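You operate a simulated robot arm through the tools that you are given. There is no shell and no other tool.

Carry out the task below with a simulated two-armed robot. There is one attempt and no reset: what you move stays moved.

JOB
Start the engine with the good battery's crank button, then stop it.
Fine: key to FREE, mode selector to HAND; never press the low battery's crank button; afterwards AUTO and key to LOCK. Press no other button.
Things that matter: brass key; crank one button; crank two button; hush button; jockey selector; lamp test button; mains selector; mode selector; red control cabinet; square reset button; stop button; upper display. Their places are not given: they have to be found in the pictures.

The check looks at the end state, three seconds after you hand in, the way a careful person would. Anything else that was tipped, shoved, dropped, spilled or broken makes it a failure.

ROBOT AND FRAMES
Two 7-joint arms with fingered hands on one trunk that stands fixed in place. Base frame: the origin is at the foot of the trunk, x ahead of it, y to its left, z up. Readings come in mm, degrees, newtons and seconds.
The left shoulder is at [70, 166, 1368], the right one opposite. With the tool pointing down near the work surface each hand reaches from about 460 to 960 mm from the base axis, measured 20 degrees to its own side. Payload 4.1 kg a hand.
The tool frame of a hand sits at the grasp point between the pads (the TCP): z along the fingers, y along the line on which they close. The tips reach 32 mm beyond it. The gripper opens to 108 mm. The gripper's body begins 38 mm behind the TCP. The gripper is a hand of 4 fingers: y runs from the thumb to the fingers, the wrist lies at [-16, -108, -186] in the tool frame, and closing takes about 1.5 s.
Orientation is that of the tool frame in the base frame, as [roll, pitch, yaw] about the fixed x, y, z axes, in that order (R = Rz(yaw) Ry(pitch) Rx(roll)). With the fingers straight down and the wrist toward the robot, the tool's x, y and z point along [0, 1, 0], [1, 0, 0] and [0, 0, -1] of the base frame.

CONTROLS
- The arms move only by the tool arm_command. It takes "left_series", "right_series" or both (then of equal length, played together; a hand with none holds still); each is a list of rows, each an object of numbers (a shift or turn left out is 0, a gripper value left out holds the last): "jaw": the opening, from 0 (shut) to 1 (fully open); "dx", "dy", "dz": the shift along the tool's x, y, z in units of 40 mm (1.0 is 40 mm); "ax", "ay", "az": the turn, a rotation vector about the tool's x, y, z in units of 8 degrees (1.0 is 8 degrees). In form: [{"jaw": .., "dx": .., "dy": .., "dz": .., "ax": .., "ay": .., "az": ..}, ...]. A call has 1 to 20 rows; each row shifts and turns the commanded pose from where the row before left it, along the tool's axes as they then stand. A call with a number of a shift or a turn outside -1 to 1 is refused whole. A row lasts 0.2 s, in which the tool goes at most 50 mm and 8.6 degrees; a call with a longer step from one row to the next is refused whole, and so is a gripper value outside its range. Where a pose cannot be reached the arm comes as near as it can. A force on the tool above 40 N (or 10 N above the force at the start of the call, whichever is more), or a blocked arm, ends the call early, and 0.2 s more pass. Each finger travels about 45 mm/s and halts on what it meets, pressing with about 26 N; the grip force reading is that of the motor and also rises with nothing between the fingers. The clock runs only during rows and for 0.2 s after the last one: add rows that do not move to give the fingers time. It gives the time, the measured TCP pose, the force on the tool (base axes), the opening and the grip force at its end, in the units of the frame above (readings bear some noise), with the torque about the TCP (base axes, N m) and any sound that the robot's microphone picked up.
- Cameras (640 x 400 px; columns grow to the right, rows downward): "scene" is now at [143.4, 13.1, 1634.7]; the picture's right is [0.13, -0.99, 0.00], its down [-0.17, -0.02, -0.98] and it looks along [0.98, 0.13, -0.18] (base axes); focal length 214 px, centre (320, 200). "left" rides on the left gripper at [-65, -93, -131] in its tool frame; the picture's right is [-0.80, -0.28, 0.53], its down [0.55, -0.71, 0.45] and it looks along [0.25, 0.65, 0.72] (tool axes); focal length 247 px, centre (320, 200). "right" rides on the right gripper at [64, -93, -131] in its tool frame; the picture's right is [-0.80, 0.28, -0.53], its down [-0.55, -0.71, 0.45] and it looks along [-0.25, 0.65, 0.72] (tool axes); focal length 247 px, centre (320, 200).
- snapshot(camera): a new picture of that camera. No time passes.
- move_column(by): slides the trunk up (or, below 0, down) by that many mm; the arms and the scene camera ride with it, the base frame stays. It gives what a move gives, with no picture.
- preshape(shape, hand): the hand has 4 fingers and takes this shape, open, in about a second: jaw (thumb against the fingers, like two jaws); tri (thumb and two fingers); tip (a fingertip pinch); poke (one finger out to press); point (the index stretched); flat (the hand flat); cup (the hand cupped); fist (a fist). The gripper value then closes the fingers along that shape, each until it touches; the sizes above hold for jaw. It gives what a move gives, with no picture.
- head_to(pan, tilt): turns the head with the scene camera to pan (to the left, within 86 degrees either way) and tilt (down, from -29 to 69), counted from straight ahead of the robot. It gives what a move gives.
- locate(camera, pixels): for up to 12 pixels [column, row] of the newest picture of that camera ("zoom" is the newest enlarged one), the place [x, y, z] in the base frame of the surface seen there, good to about 2 mm. No time passes.
- zoom(camera, box): a new picture of the part [left, top, right, bottom] of that camera's present view, enlarged. No time passes.
- finish_job(): hands the job in; it is judged then, once.

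Open the grippers and draw the arms clear of the work before you hand the job in, unless the task says otherwise.

The tools are called as a command line: name --argument value ..., lists and objects as JSON in quotes. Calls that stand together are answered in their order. arm_command: Moves the arms, as the interface text tells. Its arguments: {"type":"object","properties":{"left_series":{"type":"array"},"right_series":{"type":"array"}},"required":[]} The other tools are called the same way: move_column (by) slides the trunk up or down; preshape (shape, hand) gives the hand a shape; head_to (pan, tilt) turns the head that bears the scene camera; snapshot (camera) takes a picture; locate (camera, pixels) gives the place of the surface under pixels of a picture; zoom (camera, box) takes an enlarged picture of a part of a camera's view; finish_job () hands the job in.

At the start:

```text
clock: 0.0
left_tool_pos: [397.9, 331.6, 1538.1]
left_ee_rot: [-180.0, 0.1, 90.0]
left_wrist_force: [-0.1, -0.5, -0.3]
left_wrist_torque: [0.01, 0.0, 0.0]
left_width: 107.5
left_grip_force: 0.0
left_shape: jaw
right_tool_pos: [466.0, -137.3, 1545.4]
right_ee_rot: [180.0, 0.0, 90.0]
right_wrist_force: [0.0, 0.5, 1.2]
right_wrist_torque: [0.01, 0.0, 0.02]
right_width: 107.6
right_grip_force: 0.0
right_shape: jaw
trunk travel left (down, up): [-875.0, 65.0]
head pan, tilt: [7.6, 10.1]
```

scene: 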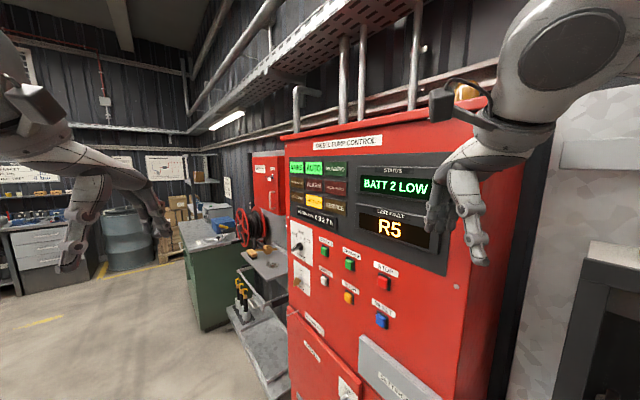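
right: 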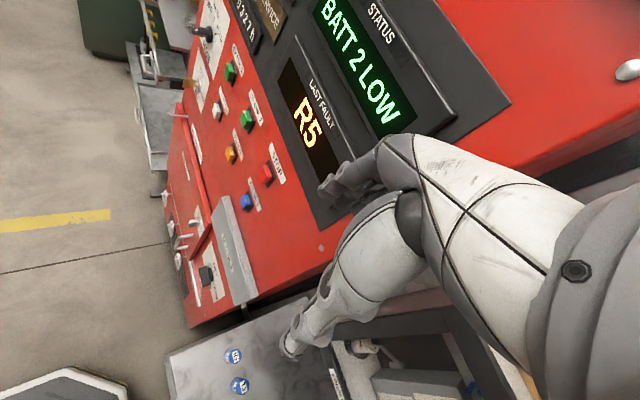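
left: 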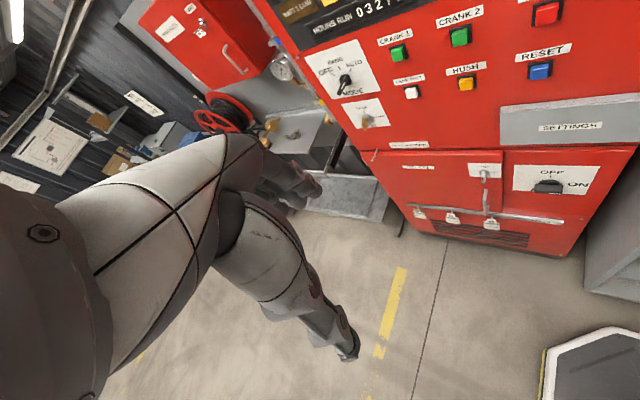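

The scene shows the red cabinet with "BATT 2 LOW" at about (395,187), and buttons around (325–385, 250–320). I zoom in on the panel to read the labels.

zoom --camera "scene" --box '[280, 220, 420, 340]'

zoom --camera "left" --box '[280, 0, 640, 225]'

zoom --camera "scene" --box '[280, 130, 450, 250]'

```text
3.33 times, centred on (350, 280) of scene
```

zoom: 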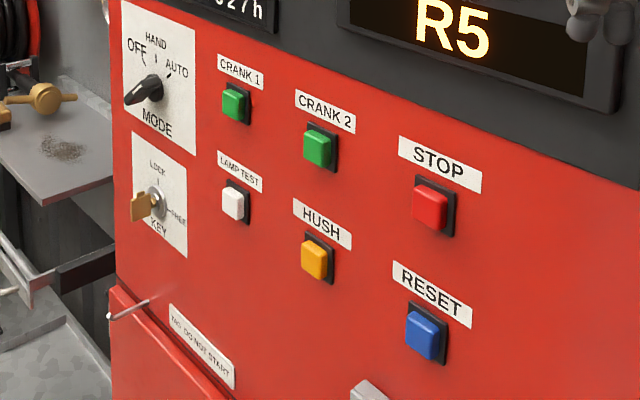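

```text
1.78 times, centred on (460, 112) of left
```

zoom: 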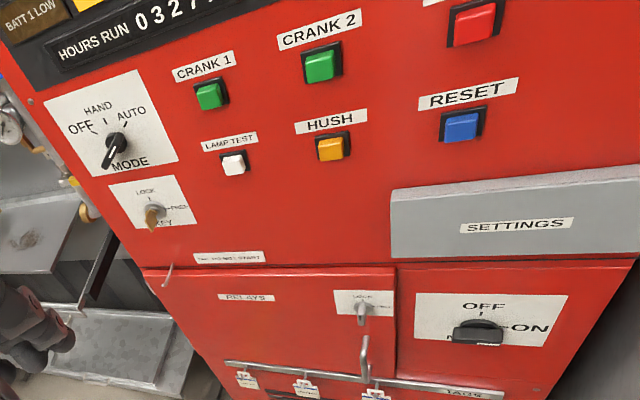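

```text
3.33 times, centred on (365, 190) of scene
```

zoom: 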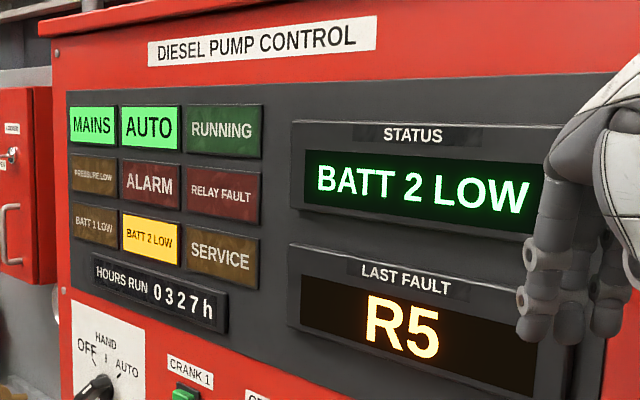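

The annunciator and status both show BATT 2 LOW, so battery 1 (CRANK 1) is the good one. I locate the controls and zoom in further on the mode selector and key.

zoom --camera "left" --box '[300, 40, 420, 140]'

zoom --camera "scene" --box '[284, 222, 344, 302]'

locate --camera "left" --pixels '[[345, 80], [338, 92], [348, 76], [366, 120], [366, 125], [398, 52], [459, 36], [546, 13], [411, 92], [466, 84], [540, 71], [370, 60]]'

```text
4.00 times, centred on (360, 90) of left
```

zoom: 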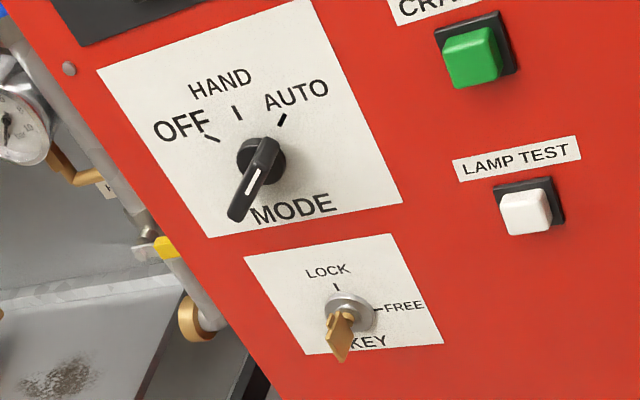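

```text
5.00 times, centred on (314, 262) of scene
```

zoom: 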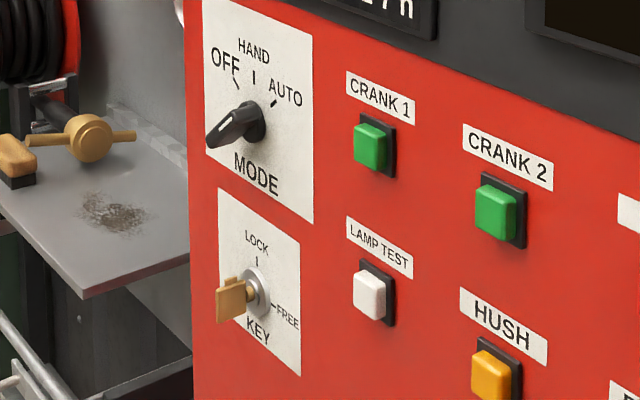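

```text
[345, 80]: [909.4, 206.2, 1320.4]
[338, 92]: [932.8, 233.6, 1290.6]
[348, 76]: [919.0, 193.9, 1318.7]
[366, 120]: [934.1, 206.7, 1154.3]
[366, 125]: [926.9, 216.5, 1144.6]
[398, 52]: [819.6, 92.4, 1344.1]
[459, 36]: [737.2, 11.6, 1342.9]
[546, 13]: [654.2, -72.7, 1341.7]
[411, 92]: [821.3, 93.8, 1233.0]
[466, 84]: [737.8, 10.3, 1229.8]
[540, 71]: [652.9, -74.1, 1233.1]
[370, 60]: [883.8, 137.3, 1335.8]
```

CRANK 1 is at about [820, 92, 1344] and the panel faces (-0.71, +0.71). I zoom tighter on the knob and key to get their geometry.

zoom --camera "left" --box '[328, 60, 376, 90]'

locate --camera "zoom" --pixels '[[250, 120], [220, 200], [180, 300], [150, 350], [280, 150], [100, 100], [500, 100], [500, 350], [300, 200], [200, 300], [260, 260], [130, 330]]'

zoom --camera "left" --box '[346, 105, 394, 135]'

```text
13.33 times, centred on (352, 75) of left
```

zoom: 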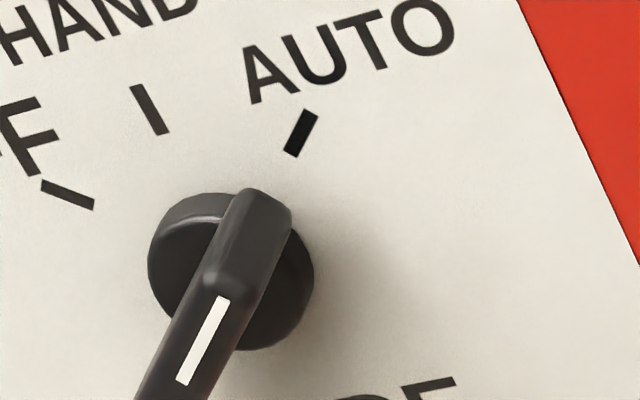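

```text
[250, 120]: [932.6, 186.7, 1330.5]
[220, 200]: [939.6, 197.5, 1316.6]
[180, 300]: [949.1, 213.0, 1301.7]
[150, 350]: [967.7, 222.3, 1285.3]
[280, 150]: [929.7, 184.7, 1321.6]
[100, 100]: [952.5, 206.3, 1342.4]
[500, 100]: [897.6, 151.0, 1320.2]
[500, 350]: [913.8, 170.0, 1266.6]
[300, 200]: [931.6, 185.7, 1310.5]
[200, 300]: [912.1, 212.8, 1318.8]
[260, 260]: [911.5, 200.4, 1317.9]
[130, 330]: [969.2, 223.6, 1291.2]
```

```text
13.33 times, centred on (370, 120) of left
```

zoom: 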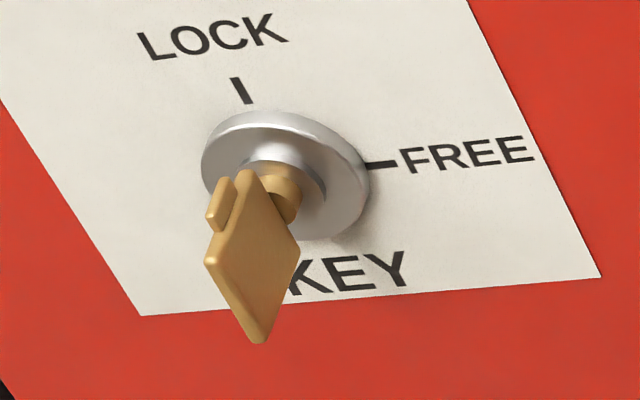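

The key's bow stands edge-up (plane vertical) at LOCK, with FREE to the right, and the knob bar points to AUTO. I measure points on the key from this enlarged picture.

locate --camera "zoom" --pixels '[[240, 90], [380, 165], [222, 200], [240, 200], [265, 240], [250, 300], [285, 130], [350, 190], [270, 150], [230, 250], [260, 335], [285, 250]]'

zoom --camera "left" --box '[316, 60, 376, 110]'

```text
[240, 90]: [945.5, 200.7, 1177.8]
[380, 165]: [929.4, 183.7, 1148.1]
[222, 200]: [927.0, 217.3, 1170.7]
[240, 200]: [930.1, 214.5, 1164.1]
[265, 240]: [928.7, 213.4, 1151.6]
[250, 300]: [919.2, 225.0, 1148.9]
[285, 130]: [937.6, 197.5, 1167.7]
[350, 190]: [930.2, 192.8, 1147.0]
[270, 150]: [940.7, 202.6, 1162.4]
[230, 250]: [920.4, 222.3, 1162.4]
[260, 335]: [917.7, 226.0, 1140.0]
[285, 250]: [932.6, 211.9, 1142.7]
```

```text
8.00 times, centred on (346, 85) of left
```

zoom: 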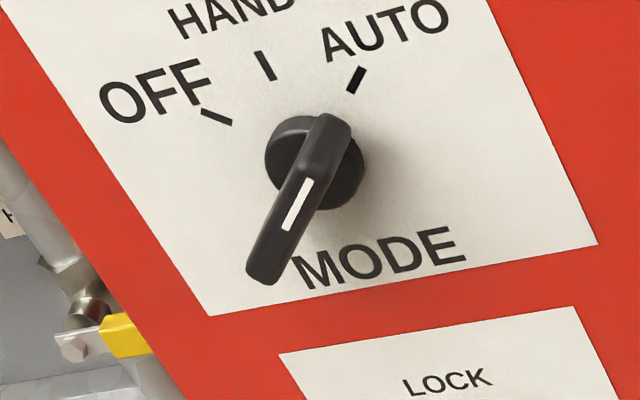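

The new enlarged picture shows OFF, HAND and AUTO marks at (217,117), (265,66), (356,80) and the knob bar running from (335,125) to (262,275). I measure these.

locate --camera "zoom" --pixels '[[217, 117], [265, 66], [356, 80], [335, 125], [318, 155], [298, 204], [290, 225], [265, 275], [310, 184], [290, 130], [262, 260], [345, 190]]'

```text
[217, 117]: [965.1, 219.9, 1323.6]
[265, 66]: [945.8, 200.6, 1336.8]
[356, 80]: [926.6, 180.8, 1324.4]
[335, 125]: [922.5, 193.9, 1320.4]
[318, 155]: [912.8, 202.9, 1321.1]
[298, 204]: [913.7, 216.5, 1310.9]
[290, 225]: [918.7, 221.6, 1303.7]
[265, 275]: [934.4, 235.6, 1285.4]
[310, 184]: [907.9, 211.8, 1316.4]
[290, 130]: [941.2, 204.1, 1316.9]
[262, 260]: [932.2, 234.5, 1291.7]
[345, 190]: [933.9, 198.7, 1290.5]
```

The knob centre is about t=810.5 mm along the panel, z≈1300, the bar front stands 35 mm proud, and the key centre is about z=1150. Next I check what lies left of the cabinet edge (pipe and valve near (315,95), (321,101), (329,120) in the left view).

snapshot --camera "left"

locate --camera "left" --pixels '[[315, 95], [321, 101], [329, 120], [310, 90], [281, 68], [300, 135], [325, 90], [335, 115], [345, 140], [375, 155], [400, 210], [325, 60]]'

snapshot --camera "scene"

locate --camera "scene" --pixels '[[290, 200], [288, 250], [288, 280], [270, 180], [268, 255], [250, 225], [300, 370], [245, 300], [263, 268], [210, 240], [289, 305], [320, 320]]'

```text
taken
```

left: 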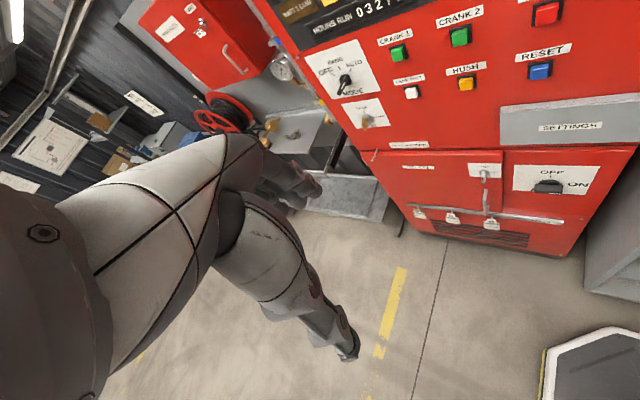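

```text
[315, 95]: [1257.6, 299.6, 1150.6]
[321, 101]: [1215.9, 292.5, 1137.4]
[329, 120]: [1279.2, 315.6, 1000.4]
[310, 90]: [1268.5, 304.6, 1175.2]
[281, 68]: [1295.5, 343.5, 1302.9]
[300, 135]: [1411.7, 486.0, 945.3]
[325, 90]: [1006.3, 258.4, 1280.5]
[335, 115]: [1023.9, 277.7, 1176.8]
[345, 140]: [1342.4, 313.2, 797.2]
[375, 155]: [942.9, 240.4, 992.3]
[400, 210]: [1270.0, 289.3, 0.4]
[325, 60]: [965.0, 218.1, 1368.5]
```

```text
taken
```

scene: 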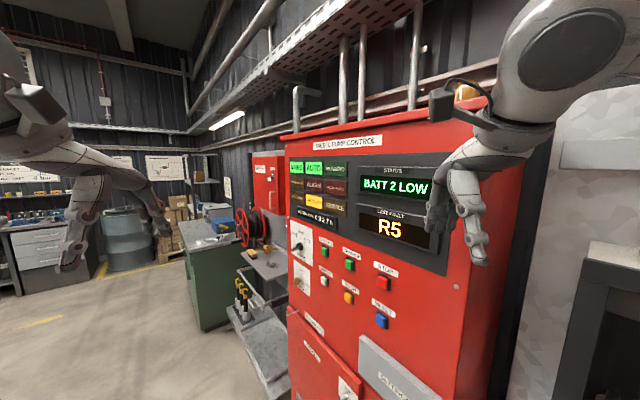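

```text
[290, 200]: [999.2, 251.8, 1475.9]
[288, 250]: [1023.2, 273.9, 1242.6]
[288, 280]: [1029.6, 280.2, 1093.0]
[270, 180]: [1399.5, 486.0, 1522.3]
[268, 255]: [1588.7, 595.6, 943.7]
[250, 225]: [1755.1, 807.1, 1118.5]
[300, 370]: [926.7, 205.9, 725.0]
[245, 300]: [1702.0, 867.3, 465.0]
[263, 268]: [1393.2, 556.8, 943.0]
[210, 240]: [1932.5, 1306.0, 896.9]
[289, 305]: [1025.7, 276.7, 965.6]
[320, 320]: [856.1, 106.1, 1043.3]
```

The cabinet front extends left to t≈917, so there's free panel round the key and knob. I first move the left hand forward-left and down into free space ahead of the panel.

arm_command --left_series '[{"dx": 0.2444, "dy": 0.7, "dz": 0.661}, {"dx": 0.2444, "dy": 0.7, "dz": 0.661}, {"dx": 0.2444, "dy": 0.7, "dz": 0.661}, {"dx": 0.2444, "dy": 0.7, "dz": 0.661}, {"dx": 0.2444, "dy": 0.7, "dz": 0.661}, {"dx": 0.2444, "dy": 0.7, "dz": 0.661}, {"dx": 0.2444, "dy": 0.7, "dz": 0.661}, {"dx": 0.2444, "dy": 0.7, "dz": 0.661}, {"dx": 0.2444, "dy": 0.7, "dz": 0.661}]'

```text
clock: 2.0
left_tool_pos: [651.5, 420.1, 1301.8]
left_ee_rot: [-179.8, 0.0, 90.0]
left_wrist_force: [0.4, -0.2, 0.2]
left_wrist_torque: [0.02, 0.01, -0.02]
left_width: 107.8
left_grip_force: 0.0
left_shape: jaw
right_tool_pos: [469.0, -136.9, 1543.4]
right_ee_rot: [-179.9, 0.0, 90.1]
right_wrist_force: [-0.2, 0.0, 0.1]
right_wrist_torque: [0.03, 0.04, 0.0]
right_width: 107.5
right_grip_force: 0.0
right_shape: jaw
trunk travel left (down, up): [-875.0, 65.0]
head pan, tilt: [7.6, 10.1]
```

The hand reached [651, 420, 1302] as commanded. Now I rotate it: -90° about tool y, then -45° about tool x, to point square at the panel.

arm_command --left_series '[{"ay": -1}, {"ay": -1}, {"ay": -1}, {"ay": -1}, {"ay": -1}, {"ay": -1}, {"ay": -1}, {"ay": -1}, {"ay": -1}, {"ay": -1}, {"ay": -1}, {"ay": -0.25}, {"ax": -0.9375}, {"ax": -0.9375}, {"ax": -0.9375}, {"ax": -0.9375}, {"ax": -0.9375}, {"ax": -0.9375}]'

```text
clock: 5.8
left_tool_pos: [544.0, 398.4, 1417.2]
left_ee_rot: [147.6, 73.2, 99.3]
left_wrist_force: [0.7, 0.3, -0.3]
left_wrist_torque: [0.0, 0.04, -0.01]
left_width: 107.7
left_grip_force: 0.0
left_shape: jaw
left hand out of reach, approached as far as the arm can: row 6, 7, 8, 9, 10, 11, 12, 15, 16
right_tool_pos: [468.9, -138.0, 1543.7]
right_ee_rot: [-180.0, -0.1, 89.9]
right_wrist_force: [-0.5, -0.6, -0.2]
right_wrist_torque: [0.04, 0.03, -0.02]
right_width: 107.6
right_grip_force: 0.1
right_shape: jaw
trunk travel left (down, up): [-875.0, 65.0]
head pan, tilt: [7.6, 10.1]
```

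The arm lagged with some rows out of reach; the final rows were not flagged. I let it settle with still rows and read the pose.

arm_command --left_series '[{}, {}, {}, {}]'

snapshot --camera "scene"

snapshot --camera "left"

```text
clock: 6.8
left_tool_pos: [541.7, 398.6, 1417.8]
left_ee_rot: [147.4, 73.0, 99.0]
left_wrist_force: [0.3, 0.0, -0.4]
left_wrist_torque: [-0.05, -0.02, -0.01]
left_width: 107.8
left_grip_force: 0.1
left_shape: jaw
right_tool_pos: [465.6, -137.7, 1545.6]
right_ee_rot: [179.9, -0.1, 90.1]
right_wrist_force: [0.2, 0.0, 0.8]
right_wrist_torque: [-0.02, -0.01, -0.01]
right_width: 107.5
right_grip_force: 0.1
right_shape: jaw
trunk travel left (down, up): [-875.0, 65.0]
head pan, tilt: [7.6, 10.1]
```

```text
taken
```

scene: 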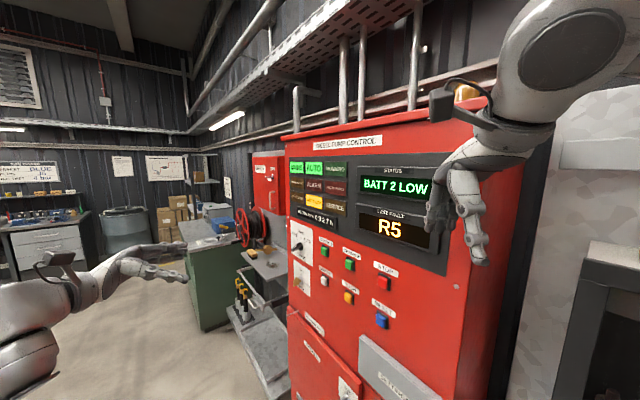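

```text
taken
```

left: 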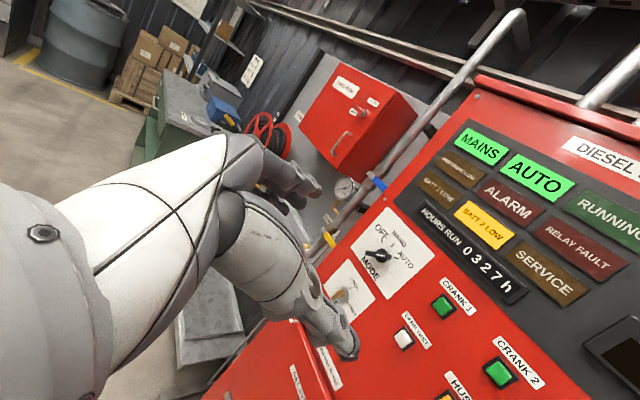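

The hand now points at the panel (palm side visible, mode knob at (378,255) in the left view). I'll read the wall posters in the scene view at (30,172) and (165,168) in case they matter.

zoom --camera "scene" --box '[0, 150, 80, 200]'

zoom --camera "scene" --box '[105, 145, 205, 195]'

zoom --camera "left" --box '[300, 190, 460, 320]'

```text
8.00 times, centred on (40, 175) of scene
```

zoom: 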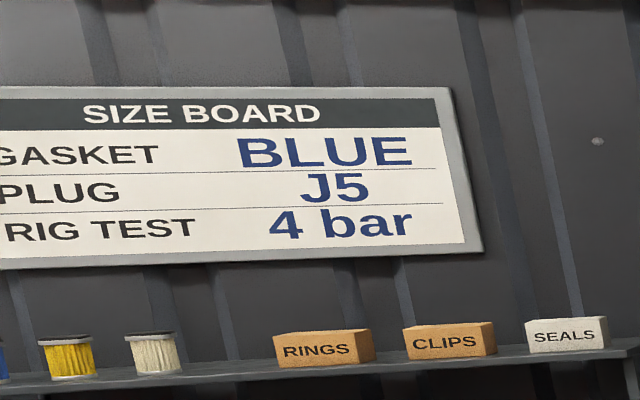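

```text
6.40 times, centred on (155, 170) of scene
```

zoom: 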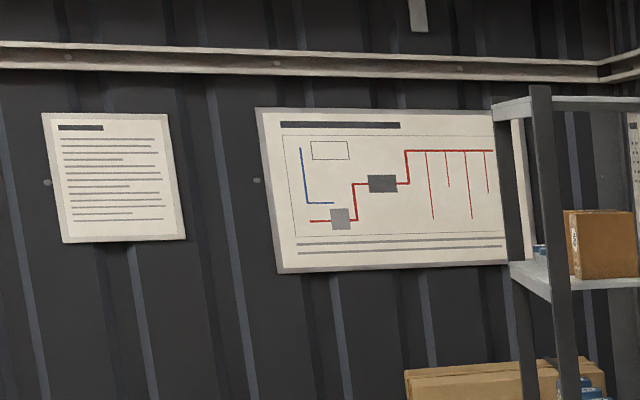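

```text
3.08 times, centred on (380, 255) of left
```

zoom: 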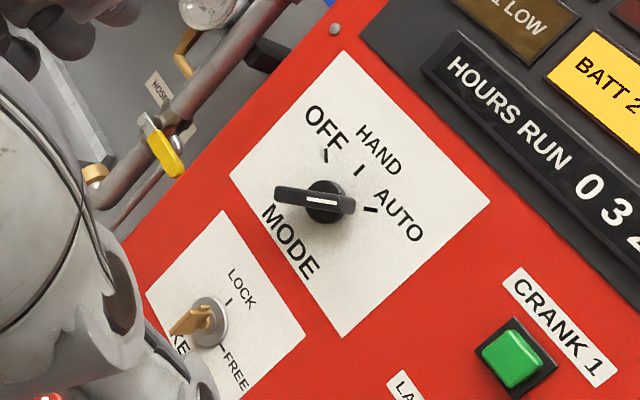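

The posters are unrelated. I move the hand out toward a stand-off in front of the mode knob (around [827, 290, 1300]) and will then correct the orientation there.

arm_command --left_series '[{"dx": 0.189, "dy": 0.351, "dz": 0.819}, {"dx": 0.189, "dy": 0.351, "dz": 0.819}, {"dx": 0.189, "dy": 0.351, "dz": 0.819}, {"dx": 0.189, "dy": 0.351, "dz": 0.819}, {"dx": 0.189, "dy": 0.351, "dz": 0.819}, {"dx": 0.189, "dy": 0.351, "dz": 0.819}, {"dx": 0.189, "dy": 0.351, "dz": 0.819}, {"dx": 0.189, "dy": 0.351, "dz": 0.819}, {"dx": 0.189, "dy": 0.351, "dz": 0.819}, {}]'

```text
clock: 9.0
left_tool_pos: [829.4, 291.4, 1302.5]
left_ee_rot: [147.3, 73.1, 98.8]
left_wrist_force: [0.4, 0.5, 0.2]
left_wrist_torque: [-0.01, 0.01, 0.0]
left_width: 107.8
left_grip_force: 0.1
left_shape: jaw
right_tool_pos: [465.5, -138.0, 1545.9]
right_ee_rot: [179.9, -0.1, 89.9]
right_wrist_force: [0.6, 0.4, 0.1]
right_wrist_torque: [0.01, -0.02, 0.0]
right_width: 107.8
right_grip_force: 0.0
right_shape: jaw
trunk travel left (down, up): [-875.0, 65.0]
head pan, tilt: [7.6, 10.1]
```

Reached [829, 291, 1302]. Now I correct the remaining 17° of orientation so the fingers point square at the panel.

arm_command --left_series '[{"ax": -0.14, "ay": -0.587, "az": -0.4}, {"ax": -0.14, "ay": -0.587, "az": -0.4}, {"ax": -0.14, "ay": -0.587, "az": -0.4}, {}]'

snapshot --camera "left"

snapshot --camera "scene"

```text
clock: 10.0
left_tool_pos: [829.3, 289.5, 1301.0]
left_ee_rot: [-46.0, 89.8, -91.1]
left_wrist_force: [-0.4, 0.1, -0.2]
left_wrist_torque: [0.03, -0.02, 0.02]
left_width: 108.0
left_grip_force: 0.1
left_shape: jaw
right_tool_pos: [467.3, -136.9, 1545.7]
right_ee_rot: [180.0, 0.0, 90.0]
right_wrist_force: [-0.2, 0.5, -0.2]
right_wrist_torque: [0.02, -0.01, 0.0]
right_width: 107.4
right_grip_force: 0.0
right_shape: jaw
trunk travel left (down, up): [-875.0, 65.0]
head pan, tilt: [7.6, 10.1]
```

```text
taken
```

left: 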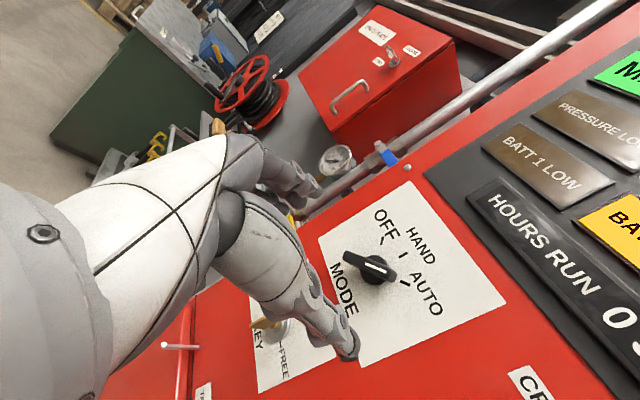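

```text
taken
```

scene: 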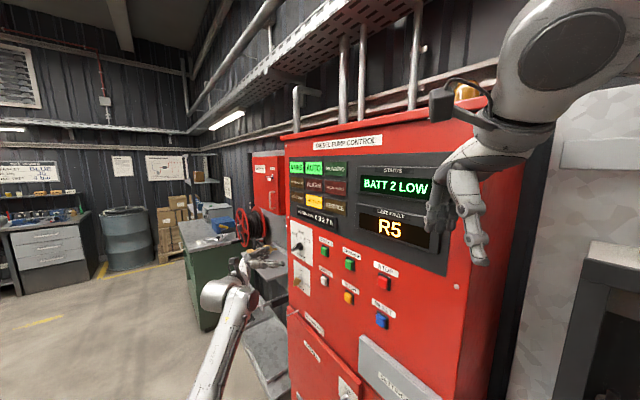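

Orientation is now square to the panel (tool z along (0.71,-0.71,0), tool y left along it). I shift down to the key's height, centred on t=810, still 110 mm off the panel, and look.

arm_command --left_series '[{"dx": 0.94, "dy": 0.12}, {"dx": 0.94, "dy": 0.12}, {"dx": 0.94, "dy": 0.12}, {"dx": 0.94, "dy": 0.12}, {"dz": 0.8}, {}]'

snapshot --camera "left"

```text
clock: 11.4
left_tool_pos: [865.6, 280.0, 1150.1]
left_ee_rot: [-56.2, 89.9, -101.1]
left_wrist_force: [0.6, 0.1, 0.4]
left_wrist_torque: [0.03, 0.0, -0.01]
left_width: 107.9
left_grip_force: 0.1
left_shape: jaw
right_tool_pos: [467.3, -138.0, 1545.0]
right_ee_rot: [179.9, -0.1, 90.0]
right_wrist_force: [0.1, 0.6, -0.4]
right_wrist_torque: [0.0, -0.02, 0.02]
right_width: 107.5
right_grip_force: 0.1
right_shape: jaw
trunk travel left (down, up): [-875.0, 65.0]
head pan, tilt: [7.6, 10.1]
```

```text
taken
```

left: 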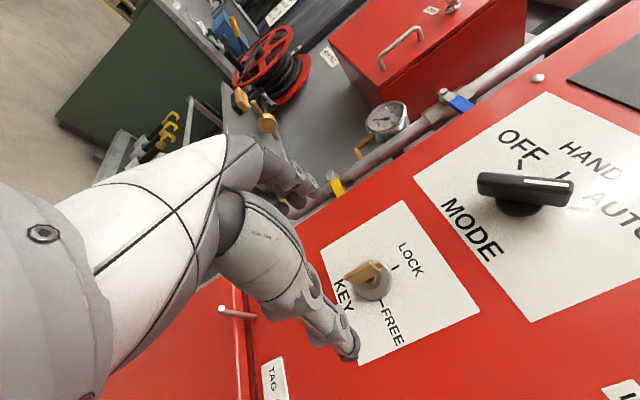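

TCP is now at t=810, n=-414, z=1150. I zoom on the key at (370,278) to measure its bow precisely.

zoom --camera "left" --box '[330, 245, 420, 305]'

locate --camera "zoom" --pixels '[[250, 210], [120, 200], [200, 160], [270, 130], [300, 130], [180, 230], [330, 170], [390, 240], [350, 280], [310, 250], [250, 250], [460, 150]]'

```text
6.67 times, centred on (375, 275) of left
```

zoom: 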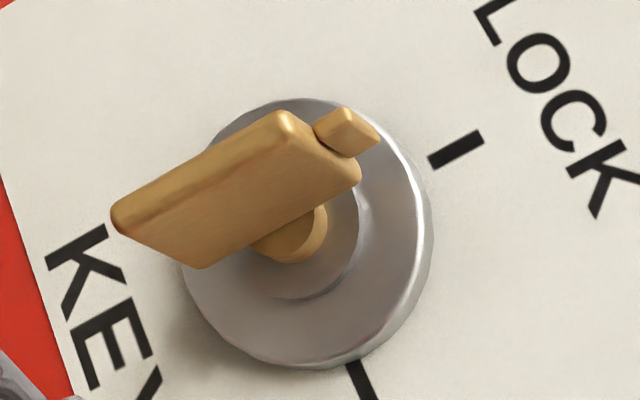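

```text
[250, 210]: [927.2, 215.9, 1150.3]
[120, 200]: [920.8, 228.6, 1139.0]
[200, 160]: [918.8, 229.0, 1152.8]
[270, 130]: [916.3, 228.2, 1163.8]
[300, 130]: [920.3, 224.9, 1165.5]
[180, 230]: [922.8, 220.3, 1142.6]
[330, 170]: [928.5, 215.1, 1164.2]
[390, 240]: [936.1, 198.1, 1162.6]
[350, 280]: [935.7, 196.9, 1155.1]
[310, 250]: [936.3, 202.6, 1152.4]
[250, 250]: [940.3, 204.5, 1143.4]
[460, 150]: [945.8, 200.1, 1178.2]
```

The bow spans z≈1138–1166, t≈808–813, n≈-506 to -487, with the lock ring front at n≈-521. I advance 68 mm so the tips reach n≈-514 and check the view before closing.

arm_command --left_series '[{"dz": 0.85}, {"dz": 0.85}, {}]'

snapshot --camera "left"

```text
clock: 12.2
left_tool_pos: [912.0, 232.6, 1150.8]
left_ee_rot: [-16.2, 89.8, -61.2]
left_wrist_force: [-1.0, 0.5, 0.0]
left_wrist_torque: [0.01, -0.01, 0.03]
left_width: 107.8
left_grip_force: 0.0
left_shape: jaw
right_tool_pos: [464.9, -135.6, 1546.2]
right_ee_rot: [179.9, 0.0, 90.1]
right_wrist_force: [-1.6, 0.4, 0.3]
right_wrist_torque: [-0.04, -0.03, -0.04]
right_width: 107.4
right_grip_force: 0.0
right_shape: jaw
trunk travel left (down, up): [-875.0, 65.0]
head pan, tilt: [7.6, 10.1]
```

```text
taken
```

left: 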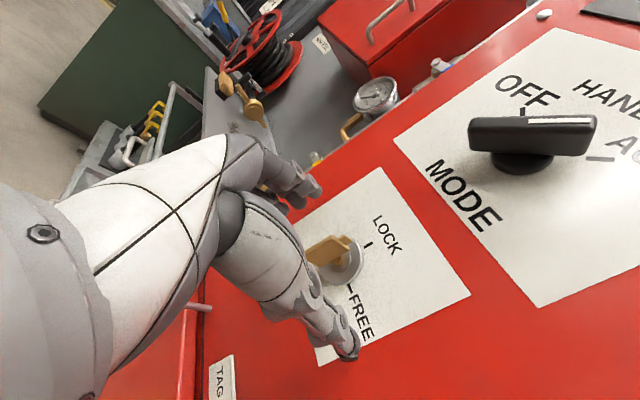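

TCP is at t=809.4, n=-480, z=1150.8 with the key bow between thumb and fingers at (328,252). I close the fingers on it.

arm_command --left_series '[{"jaw": 0.4}, {"jaw": 0.2}, {"jaw": 0}, {"jaw": 0}, {"jaw": 0}, {"jaw": 0}, {"jaw": 0}, {"jaw": 0}, {"jaw": 0}]'

snapshot --camera "left"

```text
clock: 14.2
left_tool_pos: [912.6, 231.6, 1151.1]
left_ee_rot: [-45.5, 89.8, -90.4]
left_wrist_force: [-0.7, -0.5, -0.3]
left_wrist_torque: [0.01, 0.01, 0.02]
left_width: 0.2
left_grip_force: 25.8
left_shape: jaw
right_tool_pos: [467.3, -137.8, 1544.9]
right_ee_rot: [180.0, 0.0, 90.0]
right_wrist_force: [0.8, 0.0, 0.7]
right_wrist_torque: [0.0, 0.0, -0.04]
right_width: 107.7
right_grip_force: 0.2
right_shape: jaw
trunk travel left (down, up): [-875.0, 65.0]
head pan, tilt: [7.6, 10.1]
```

```text
taken
```

left: 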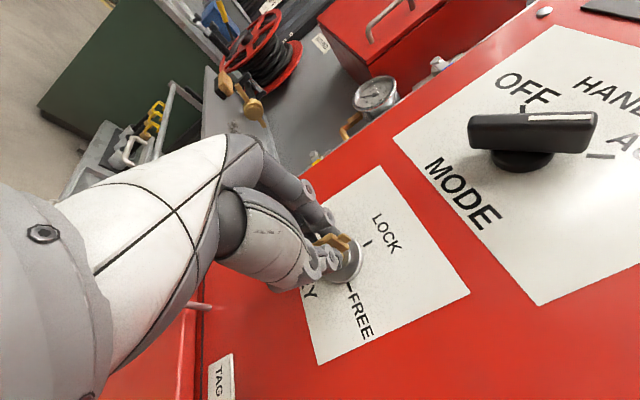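

The width reads 0.2 mm, suggesting the fingers may have missed the bow. I zoom in on the fingertips around (330,250).

zoom --camera "left" --box '[280, 200, 380, 300]'

locate --camera "zoom" --pixels '[[290, 150], [270, 130], [350, 150], [200, 100], [240, 40], [200, 250], [260, 280], [210, 170], [340, 190], [300, 200]]'

```text
4.00 times, centred on (330, 250) of left
```

zoom: 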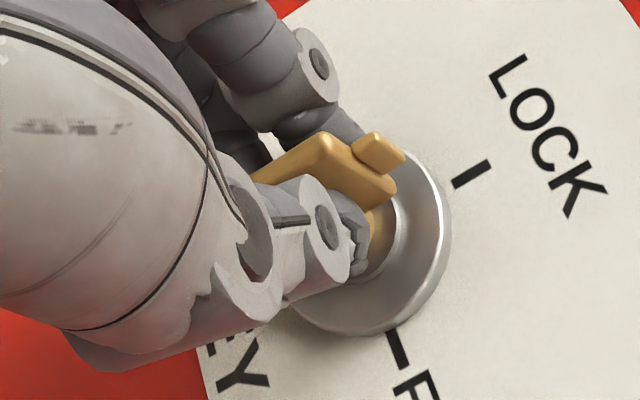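

```text
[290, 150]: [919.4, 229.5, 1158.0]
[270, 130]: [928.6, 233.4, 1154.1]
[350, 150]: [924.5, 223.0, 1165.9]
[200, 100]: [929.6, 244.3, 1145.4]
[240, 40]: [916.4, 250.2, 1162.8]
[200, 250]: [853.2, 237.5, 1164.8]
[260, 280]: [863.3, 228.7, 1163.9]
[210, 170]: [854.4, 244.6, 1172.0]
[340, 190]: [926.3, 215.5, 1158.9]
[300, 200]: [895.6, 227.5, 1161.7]
```

The thumb lies on the bow's right side and a finger on its left, with 25.8 N grip, so it may be held. I test with a small clockwise turn (+16° about tool z) and look whether the key follows.

arm_command --left_series '[{"az": 0.7}, {"az": 0.7}, {"az": 0.6}, {}]'

zoom --camera "left" --box '[280, 200, 380, 300]'

```text
clock: 15.2
left_tool_pos: [911.9, 231.6, 1150.7]
left_ee_rot: [89.5, 74.1, 44.5]
left_wrist_force: [-2.0, -1.6, -4.1]
left_wrist_torque: [0.05, 0.09, -0.04]
left_width: 0.4
left_grip_force: 25.5
left_shape: jaw
right_tool_pos: [466.9, -137.6, 1545.1]
right_ee_rot: [180.0, -0.1, 90.1]
right_wrist_force: [1.0, 0.6, 0.4]
right_wrist_torque: [0.03, 0.01, 0.0]
right_width: 107.6
right_grip_force: 0.0
right_shape: jaw
trunk travel left (down, up): [-875.0, 65.0]
head pan, tilt: [7.6, 10.1]
```

```text
4.00 times, centred on (330, 250) of left
```

zoom: 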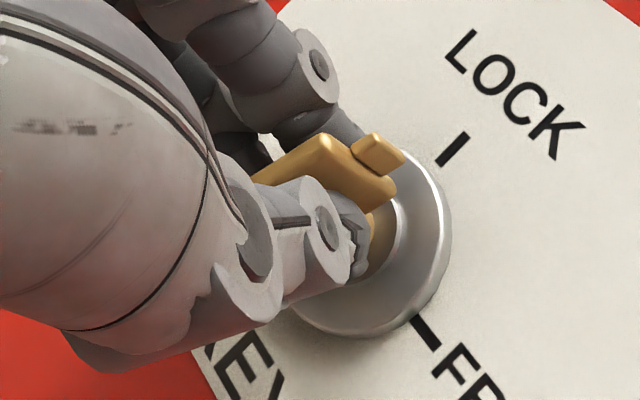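

The key turned with the hand (labels rotated about 16° while the bow stayed fixed in view), so the grip holds. The full 90° would stretch the wrist far below the shoulder, so I turn back, release, and back off to set up the trunk and a tilt first.

arm_command --left_series '[{"az": -0.7}, {"az": -0.7}, {"az": -0.6}, {}, {"jaw": 0.5}, {"jaw": 0.7}, {"jaw": 0.7}, {"jaw": 0.7}, {"dz": -0.8}, {"dz": -0.8}, {"dz": -0.5}, {}]'

snapshot --camera "left"

head_to --pan -30 --tilt 25

snapshot --camera "scene"

```text
clock: 17.8
left_tool_pos: [854.1, 290.9, 1151.0]
left_ee_rot: [-6.1, 89.9, -51.2]
left_wrist_force: [0.0, 0.4, -0.5]
left_wrist_torque: [-0.01, 0.01, 0.0]
left_width: 75.4
left_grip_force: 0.0
left_shape: jaw
right_tool_pos: [467.0, -137.1, 1544.7]
right_ee_rot: [180.0, -0.1, 90.0]
right_wrist_force: [0.7, -0.2, 0.2]
right_wrist_torque: [0.0, 0.03, -0.01]
right_width: 107.7
right_grip_force: 0.0
right_shape: jaw
trunk travel left (down, up): [-875.0, 65.0]
head pan, tilt: [7.6, 10.1]
```

```text
taken
```

left: 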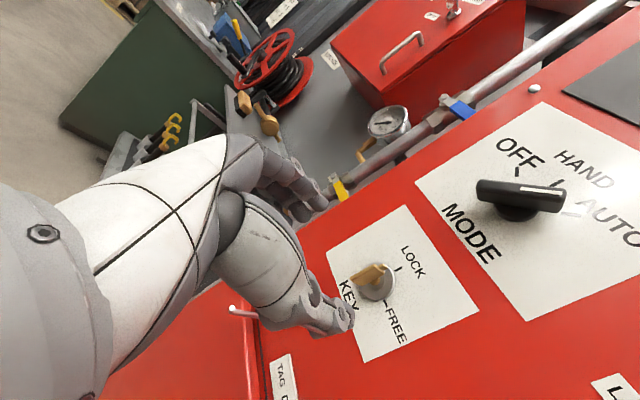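

```text
clock: 18.8
left_tool_pos: [854.8, 291.2, 1150.7]
left_ee_rot: [-20.7, 89.9, -65.7]
left_wrist_force: [0.4, -1.2, 0.1]
left_wrist_torque: [-0.03, -0.02, 0.0]
left_width: 75.0
left_grip_force: 0.1
left_shape: jaw
right_tool_pos: [465.9, -137.9, 1545.2]
right_ee_rot: [180.0, -0.1, 90.0]
right_wrist_force: [0.7, 0.3, 0.5]
right_wrist_torque: [0.02, -0.02, -0.05]
right_width: 107.5
right_grip_force: 0.0
right_shape: jaw
trunk travel left (down, up): [-875.0, 65.0]
head pan, tilt: [-30.0, 25.0]
```

```text
taken
```

scene: 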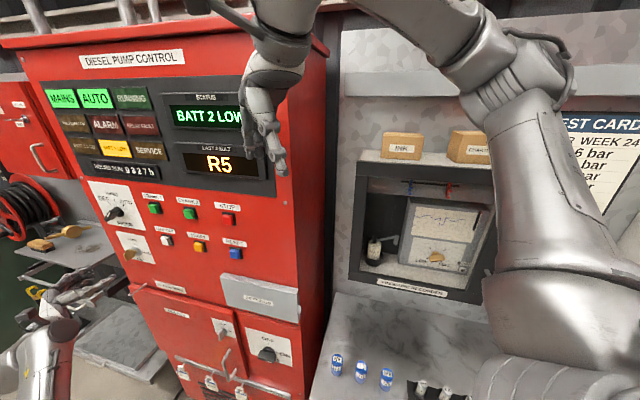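

The right arm's elbow (540,80) is near a recorder with boxes on top (400,145),(470,148) and bottles on a counter. I measure their positions before any trunk move.

locate --camera "scene" --pixels '[[540, 80], [470, 148], [400, 148], [560, 60], [520, 130], [570, 210], [336, 365], [420, 390], [410, 170], [340, 120], [260, 290], [270, 150]]'

head_to --pan -60 --tilt 25

snapshot --camera "scene"

```text
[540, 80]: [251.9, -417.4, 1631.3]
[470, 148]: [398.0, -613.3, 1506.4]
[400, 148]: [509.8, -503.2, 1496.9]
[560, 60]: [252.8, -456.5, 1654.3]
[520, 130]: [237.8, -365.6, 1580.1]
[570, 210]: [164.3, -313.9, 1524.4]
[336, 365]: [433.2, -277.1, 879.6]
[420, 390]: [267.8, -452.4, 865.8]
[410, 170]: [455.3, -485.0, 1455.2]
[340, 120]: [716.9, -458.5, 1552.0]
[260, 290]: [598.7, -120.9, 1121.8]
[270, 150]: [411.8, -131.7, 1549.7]
```

```text
clock: 19.8
left_tool_pos: [852.5, 290.8, 1150.7]
left_ee_rot: [-134.8, 89.9, -179.8]
left_wrist_force: [0.4, 0.2, -0.2]
left_wrist_torque: [-0.02, 0.02, 0.01]
left_width: 75.3
left_grip_force: 0.0
left_shape: jaw
right_tool_pos: [466.1, -137.9, 1544.6]
right_ee_rot: [-179.9, -0.1, 89.9]
right_wrist_force: [0.3, 0.4, 0.3]
right_wrist_torque: [0.03, 0.02, 0.0]
right_width: 107.6
right_grip_force: 0.1
right_shape: jaw
trunk travel left (down, up): [-875.0, 65.0]
head pan, tilt: [-60.0, 25.0]
```

```text
taken
```

scene: 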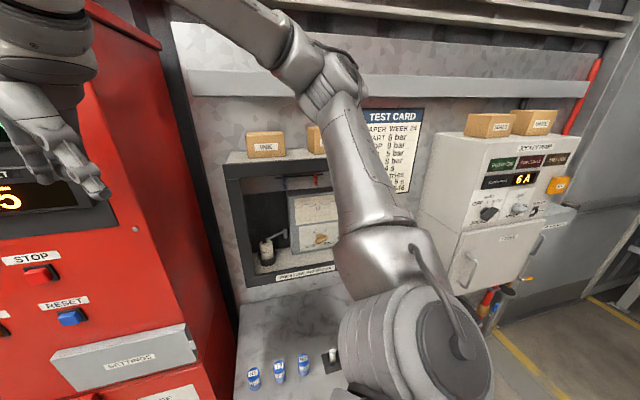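

The elbow is about 170 mm in front of the recorder face and the counter items are far below, so lowering the trunk 150 mm is clear for both arms. I lower it now to bring the left shoulder nearer the key's height.

move_column --by -150

head_to --pan 10 --tilt 10

snapshot --camera "scene"

```text
clock: 21.5
left_tool_pos: [852.8, 290.8, 1000.7]
left_ee_rot: [-24.7, 89.8, -69.6]
left_wrist_force: [-0.3, 0.8, 0.3]
left_wrist_torque: [-0.02, 0.01, 0.03]
left_width: 75.1
left_grip_force: 0.0
left_shape: jaw
right_tool_pos: [466.5, -137.4, 1396.0]
right_ee_rot: [-180.0, -0.1, 90.1]
right_wrist_force: [-0.4, -1.6, -0.2]
right_wrist_torque: [-0.01, 0.0, 0.02]
right_width: 107.8
right_grip_force: 0.0
right_shape: jaw
trunk travel left (down, up): [-725.0, 215.0]
head pan, tilt: [-60.0, 25.0]
```

```text
clock: 22.9
left_tool_pos: [853.3, 291.3, 1001.0]
left_ee_rot: [-28.6, 89.8, -73.6]
left_wrist_force: [0.2, -0.1, -0.7]
left_wrist_torque: [-0.02, 0.02, 0.0]
left_width: 75.3
left_grip_force: 0.1
left_shape: jaw
right_tool_pos: [466.6, -137.0, 1395.2]
right_ee_rot: [-180.0, -0.1, 90.1]
right_wrist_force: [-0.1, 0.2, 0.6]
right_wrist_torque: [0.0, 0.01, -0.04]
right_width: 107.5
right_grip_force: 0.1
right_shape: jaw
trunk travel left (down, up): [-725.0, 215.0]
head pan, tilt: [10.0, 10.0]
```

```text
taken
```

scene: 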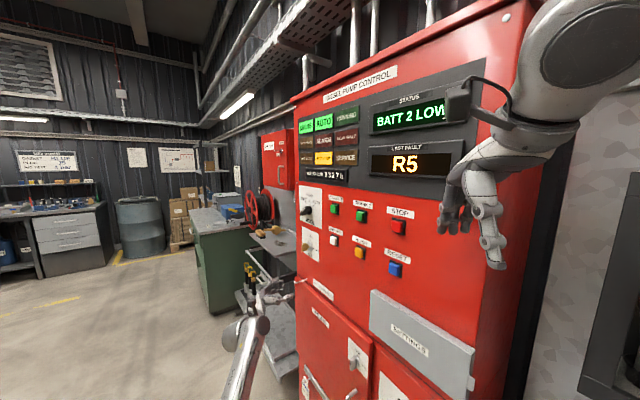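

Trunk is down, panel unchanged. I raise the left hand back to the key's height, tilt it 15° (wrist up), and approach to n≈-450 for a dry run of the turn.

arm_command --left_series '[{"dx": -0.935, "dy": 0.01}, {"dx": -0.935, "dy": 0.01}, {"dx": -0.935, "dy": 0.01}, {"dx": -0.935}, {"ay": 0.9375}, {"ay": 0.9375}, {"dx": -0.1456, "dz": 0.5433}, {"dx": -0.1456, "dz": 0.5433}, {}]'

snapshot --camera "left"

```text
clock: 24.9
left_tool_pos: [884.3, 259.7, 1150.9]
left_ee_rot: [-179.6, 75.1, 135.4]
left_wrist_force: [-0.2, 0.4, -0.4]
left_wrist_torque: [-0.01, 0.0, -0.01]
left_width: 75.5
left_grip_force: 0.1
left_shape: jaw
right_tool_pos: [466.0, -136.8, 1396.1]
right_ee_rot: [179.9, -0.1, 89.9]
right_wrist_force: [-0.7, 1.3, 0.0]
right_wrist_torque: [0.03, -0.01, 0.01]
right_width: 107.7
right_grip_force: 0.1
right_shape: jaw
trunk travel left (down, up): [-725.0, 215.0]
head pan, tilt: [10.0, 10.0]
```

```text
taken
```

left: 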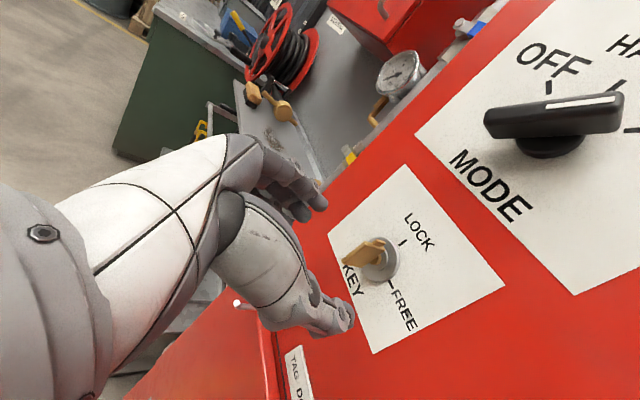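

Pose is [884, 260, 1151] with 15° tilt as intended, t=809, n=-442. I dry-run the 90° clockwise turn about the panel normal here, clear of the key.

arm_command --left_series '[{"ax": -0.2426, "az": 0.9055}, {"ax": -0.2426, "az": 0.9055}, {"ax": -0.2426, "az": 0.9055}, {"ax": -0.2426, "az": 0.9055}, {"ax": -0.2426, "az": 0.9055}, {"ax": -0.2426, "az": 0.9055}, {"ax": -0.2426, "az": 0.9055}, {"ax": -0.2426, "az": 0.9055}, {"ax": -0.2426, "az": 0.9055}, {"ax": -0.2426, "az": 0.9055}, {"ax": -0.2426, "az": 0.9055}, {"ax": -0.2426, "az": 0.9055}, {}]'

```text
clock: 27.8
left_tool_pos: [886.8, 258.7, 1150.1]
left_ee_rot: [89.9, 0.1, 59.9]
left_wrist_force: [0.6, 0.1, 0.0]
left_wrist_torque: [0.0, 0.04, 0.0]
left_width: 75.1
left_grip_force: 0.1
left_shape: jaw
right_tool_pos: [466.1, -137.0, 1395.0]
right_ee_rot: [-180.0, -0.2, 90.0]
right_wrist_force: [0.3, 0.3, 1.0]
right_wrist_torque: [0.0, -0.01, -0.03]
right_width: 107.3
right_grip_force: 0.0
right_shape: jaw
trunk travel left (down, up): [-725.0, 215.0]
head pan, tilt: [10.0, 10.0]
```

No reach flags through the whole turn. I test the last 36 mm of depth at the FREE orientation with open jaws (±37 mm around the bow, clear of it), then return.

arm_command --left_series '[{"dx": -0.1165, "dz": 0.4347}, {"dx": -0.1165, "dz": 0.4347}, {}]'

snapshot --camera "left"

```text
clock: 28.6
left_tool_pos: [911.1, 234.0, 1149.7]
left_ee_rot: [89.9, 0.2, 60.1]
left_wrist_force: [0.4, -0.3, 0.2]
left_wrist_torque: [-0.03, 0.01, 0.02]
left_width: 75.3
left_grip_force: 0.1
left_shape: jaw
right_tool_pos: [467.2, -137.4, 1394.3]
right_ee_rot: [179.9, 0.0, 90.0]
right_wrist_force: [0.0, 0.1, 0.8]
right_wrist_torque: [0.0, -0.02, 0.0]
right_width: 107.6
right_grip_force: 0.1
right_shape: jaw
trunk travel left (down, up): [-725.0, 215.0]
head pan, tilt: [10.0, 10.0]
```

```text
taken
```

left: 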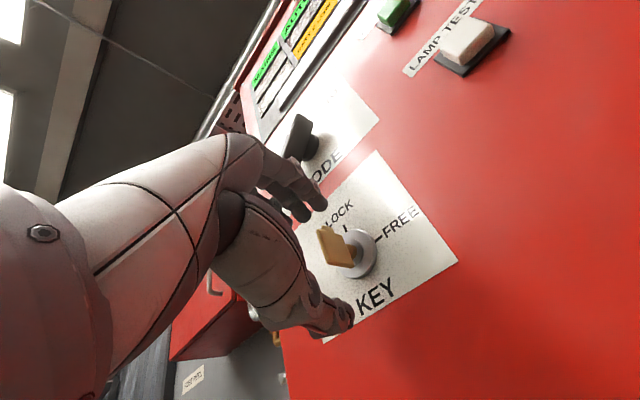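

Fully reachable at depth: t=809.7, n=-478.8, z=1149.7. I rotate back by -90° in place with the jaws open round the key, to the LOCK grasp.

arm_command --left_series '[{"ax": 0.2426, "az": -0.9055}, {"ax": 0.2426, "az": -0.9055}, {"ax": 0.2426, "az": -0.9055}, {"ax": 0.2426, "az": -0.9055}, {"ax": 0.2426, "az": -0.9055}, {"ax": 0.2426, "az": -0.9055}, {"ax": 0.2426, "az": -0.9055}, {"ax": 0.2426, "az": -0.9055}, {"ax": 0.2426, "az": -0.9055}, {"ax": 0.2426, "az": -0.9055}, {"ax": 0.2426, "az": -0.9055}, {"ax": 0.2426, "az": -0.9055}, {}]'

zoom --camera "left" --box '[260, 180, 420, 340]'

```text
clock: 31.4
left_tool_pos: [911.2, 234.5, 1150.6]
left_ee_rot: [-179.4, 75.1, 135.6]
left_wrist_force: [-0.8, 0.8, 0.5]
left_wrist_torque: [-0.02, 0.0, 0.02]
left_width: 75.2
left_grip_force: 0.1
left_shape: jaw
right_tool_pos: [467.6, -137.7, 1394.5]
right_ee_rot: [-180.0, -0.1, 90.0]
right_wrist_force: [0.3, -0.1, -0.5]
right_wrist_torque: [-0.01, -0.04, -0.01]
right_width: 107.5
right_grip_force: 0.0
right_shape: jaw
trunk travel left (down, up): [-725.0, 215.0]
head pan, tilt: [10.0, 10.0]
```

```text
2.50 times, centred on (340, 260) of left
```

zoom: 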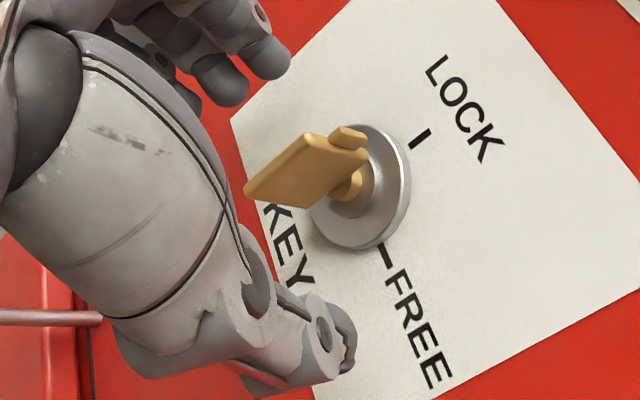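

Key still at LOCK, centred between thumb and fingers. I close on the bow.

arm_command --left_series '[{"jaw": 0.3}, {"jaw": 0.1}, {"jaw": 0}, {"jaw": 0}, {"jaw": 0}, {"jaw": 0}, {"jaw": 0}]'

zoom --camera "left" --box '[260, 180, 420, 340]'

```text
clock: 33.0
left_tool_pos: [911.8, 234.0, 1150.2]
left_ee_rot: [-179.5, 75.1, 135.4]
left_wrist_force: [-2.0, -0.8, -2.3]
left_wrist_torque: [0.02, 0.05, -0.03]
left_width: 0.0
left_grip_force: 25.4
left_shape: jaw
right_tool_pos: [466.1, -137.4, 1394.7]
right_ee_rot: [180.0, -0.2, 90.0]
right_wrist_force: [-0.8, -0.2, -0.6]
right_wrist_torque: [-0.03, -0.01, -0.02]
right_width: 107.5
right_grip_force: 0.1
right_shape: jaw
trunk travel left (down, up): [-725.0, 215.0]
head pan, tilt: [10.0, 10.0]
```

```text
2.50 times, centred on (340, 260) of left
```

zoom: 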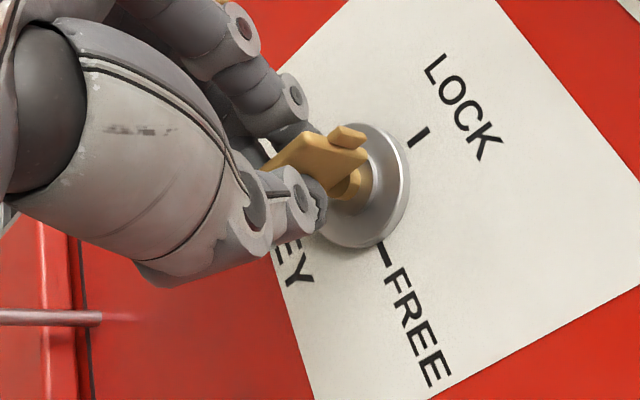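

The bow is gripped as before (25 N). I turn clockwise 90° about the panel normal toward FREE, and look.

arm_command --left_series '[{"ax": -0.2426, "az": 0.9055}, {"ax": -0.2426, "az": 0.9055}, {"ax": -0.2426, "az": 0.9055}, {"ax": -0.2426, "az": 0.9055}, {"ax": -0.2426, "az": 0.9055}, {"ax": -0.2426, "az": 0.9055}, {"ax": -0.2426, "az": 0.9055}, {"ax": -0.2426, "az": 0.9055}, {"ax": -0.2426, "az": 0.9055}, {"ax": -0.2426, "az": 0.9055}, {"ax": -0.2426, "az": 0.9055}, {"ax": -0.2426, "az": 0.9055}, {}]'

zoom --camera "left" --box '[260, 180, 420, 340]'

```text
clock: 35.8
left_tool_pos: [911.7, 234.4, 1150.8]
left_ee_rot: [89.9, 0.1, 60.0]
left_wrist_force: [-0.8, -2.4, -1.8]
left_wrist_torque: [-0.08, 0.02, -0.04]
left_width: 0.0
left_grip_force: 25.9
left_shape: jaw
right_tool_pos: [465.7, -137.8, 1394.6]
right_ee_rot: [-180.0, -0.2, 90.0]
right_wrist_force: [0.5, -0.8, -0.2]
right_wrist_torque: [0.02, -0.01, 0.03]
right_width: 107.5
right_grip_force: 0.0
right_shape: jaw
trunk travel left (down, up): [-725.0, 215.0]
head pan, tilt: [10.0, 10.0]
```

```text
2.50 times, centred on (340, 260) of left
```

zoom: 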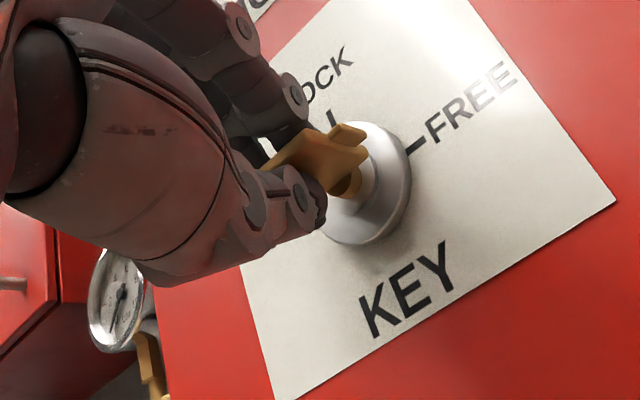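

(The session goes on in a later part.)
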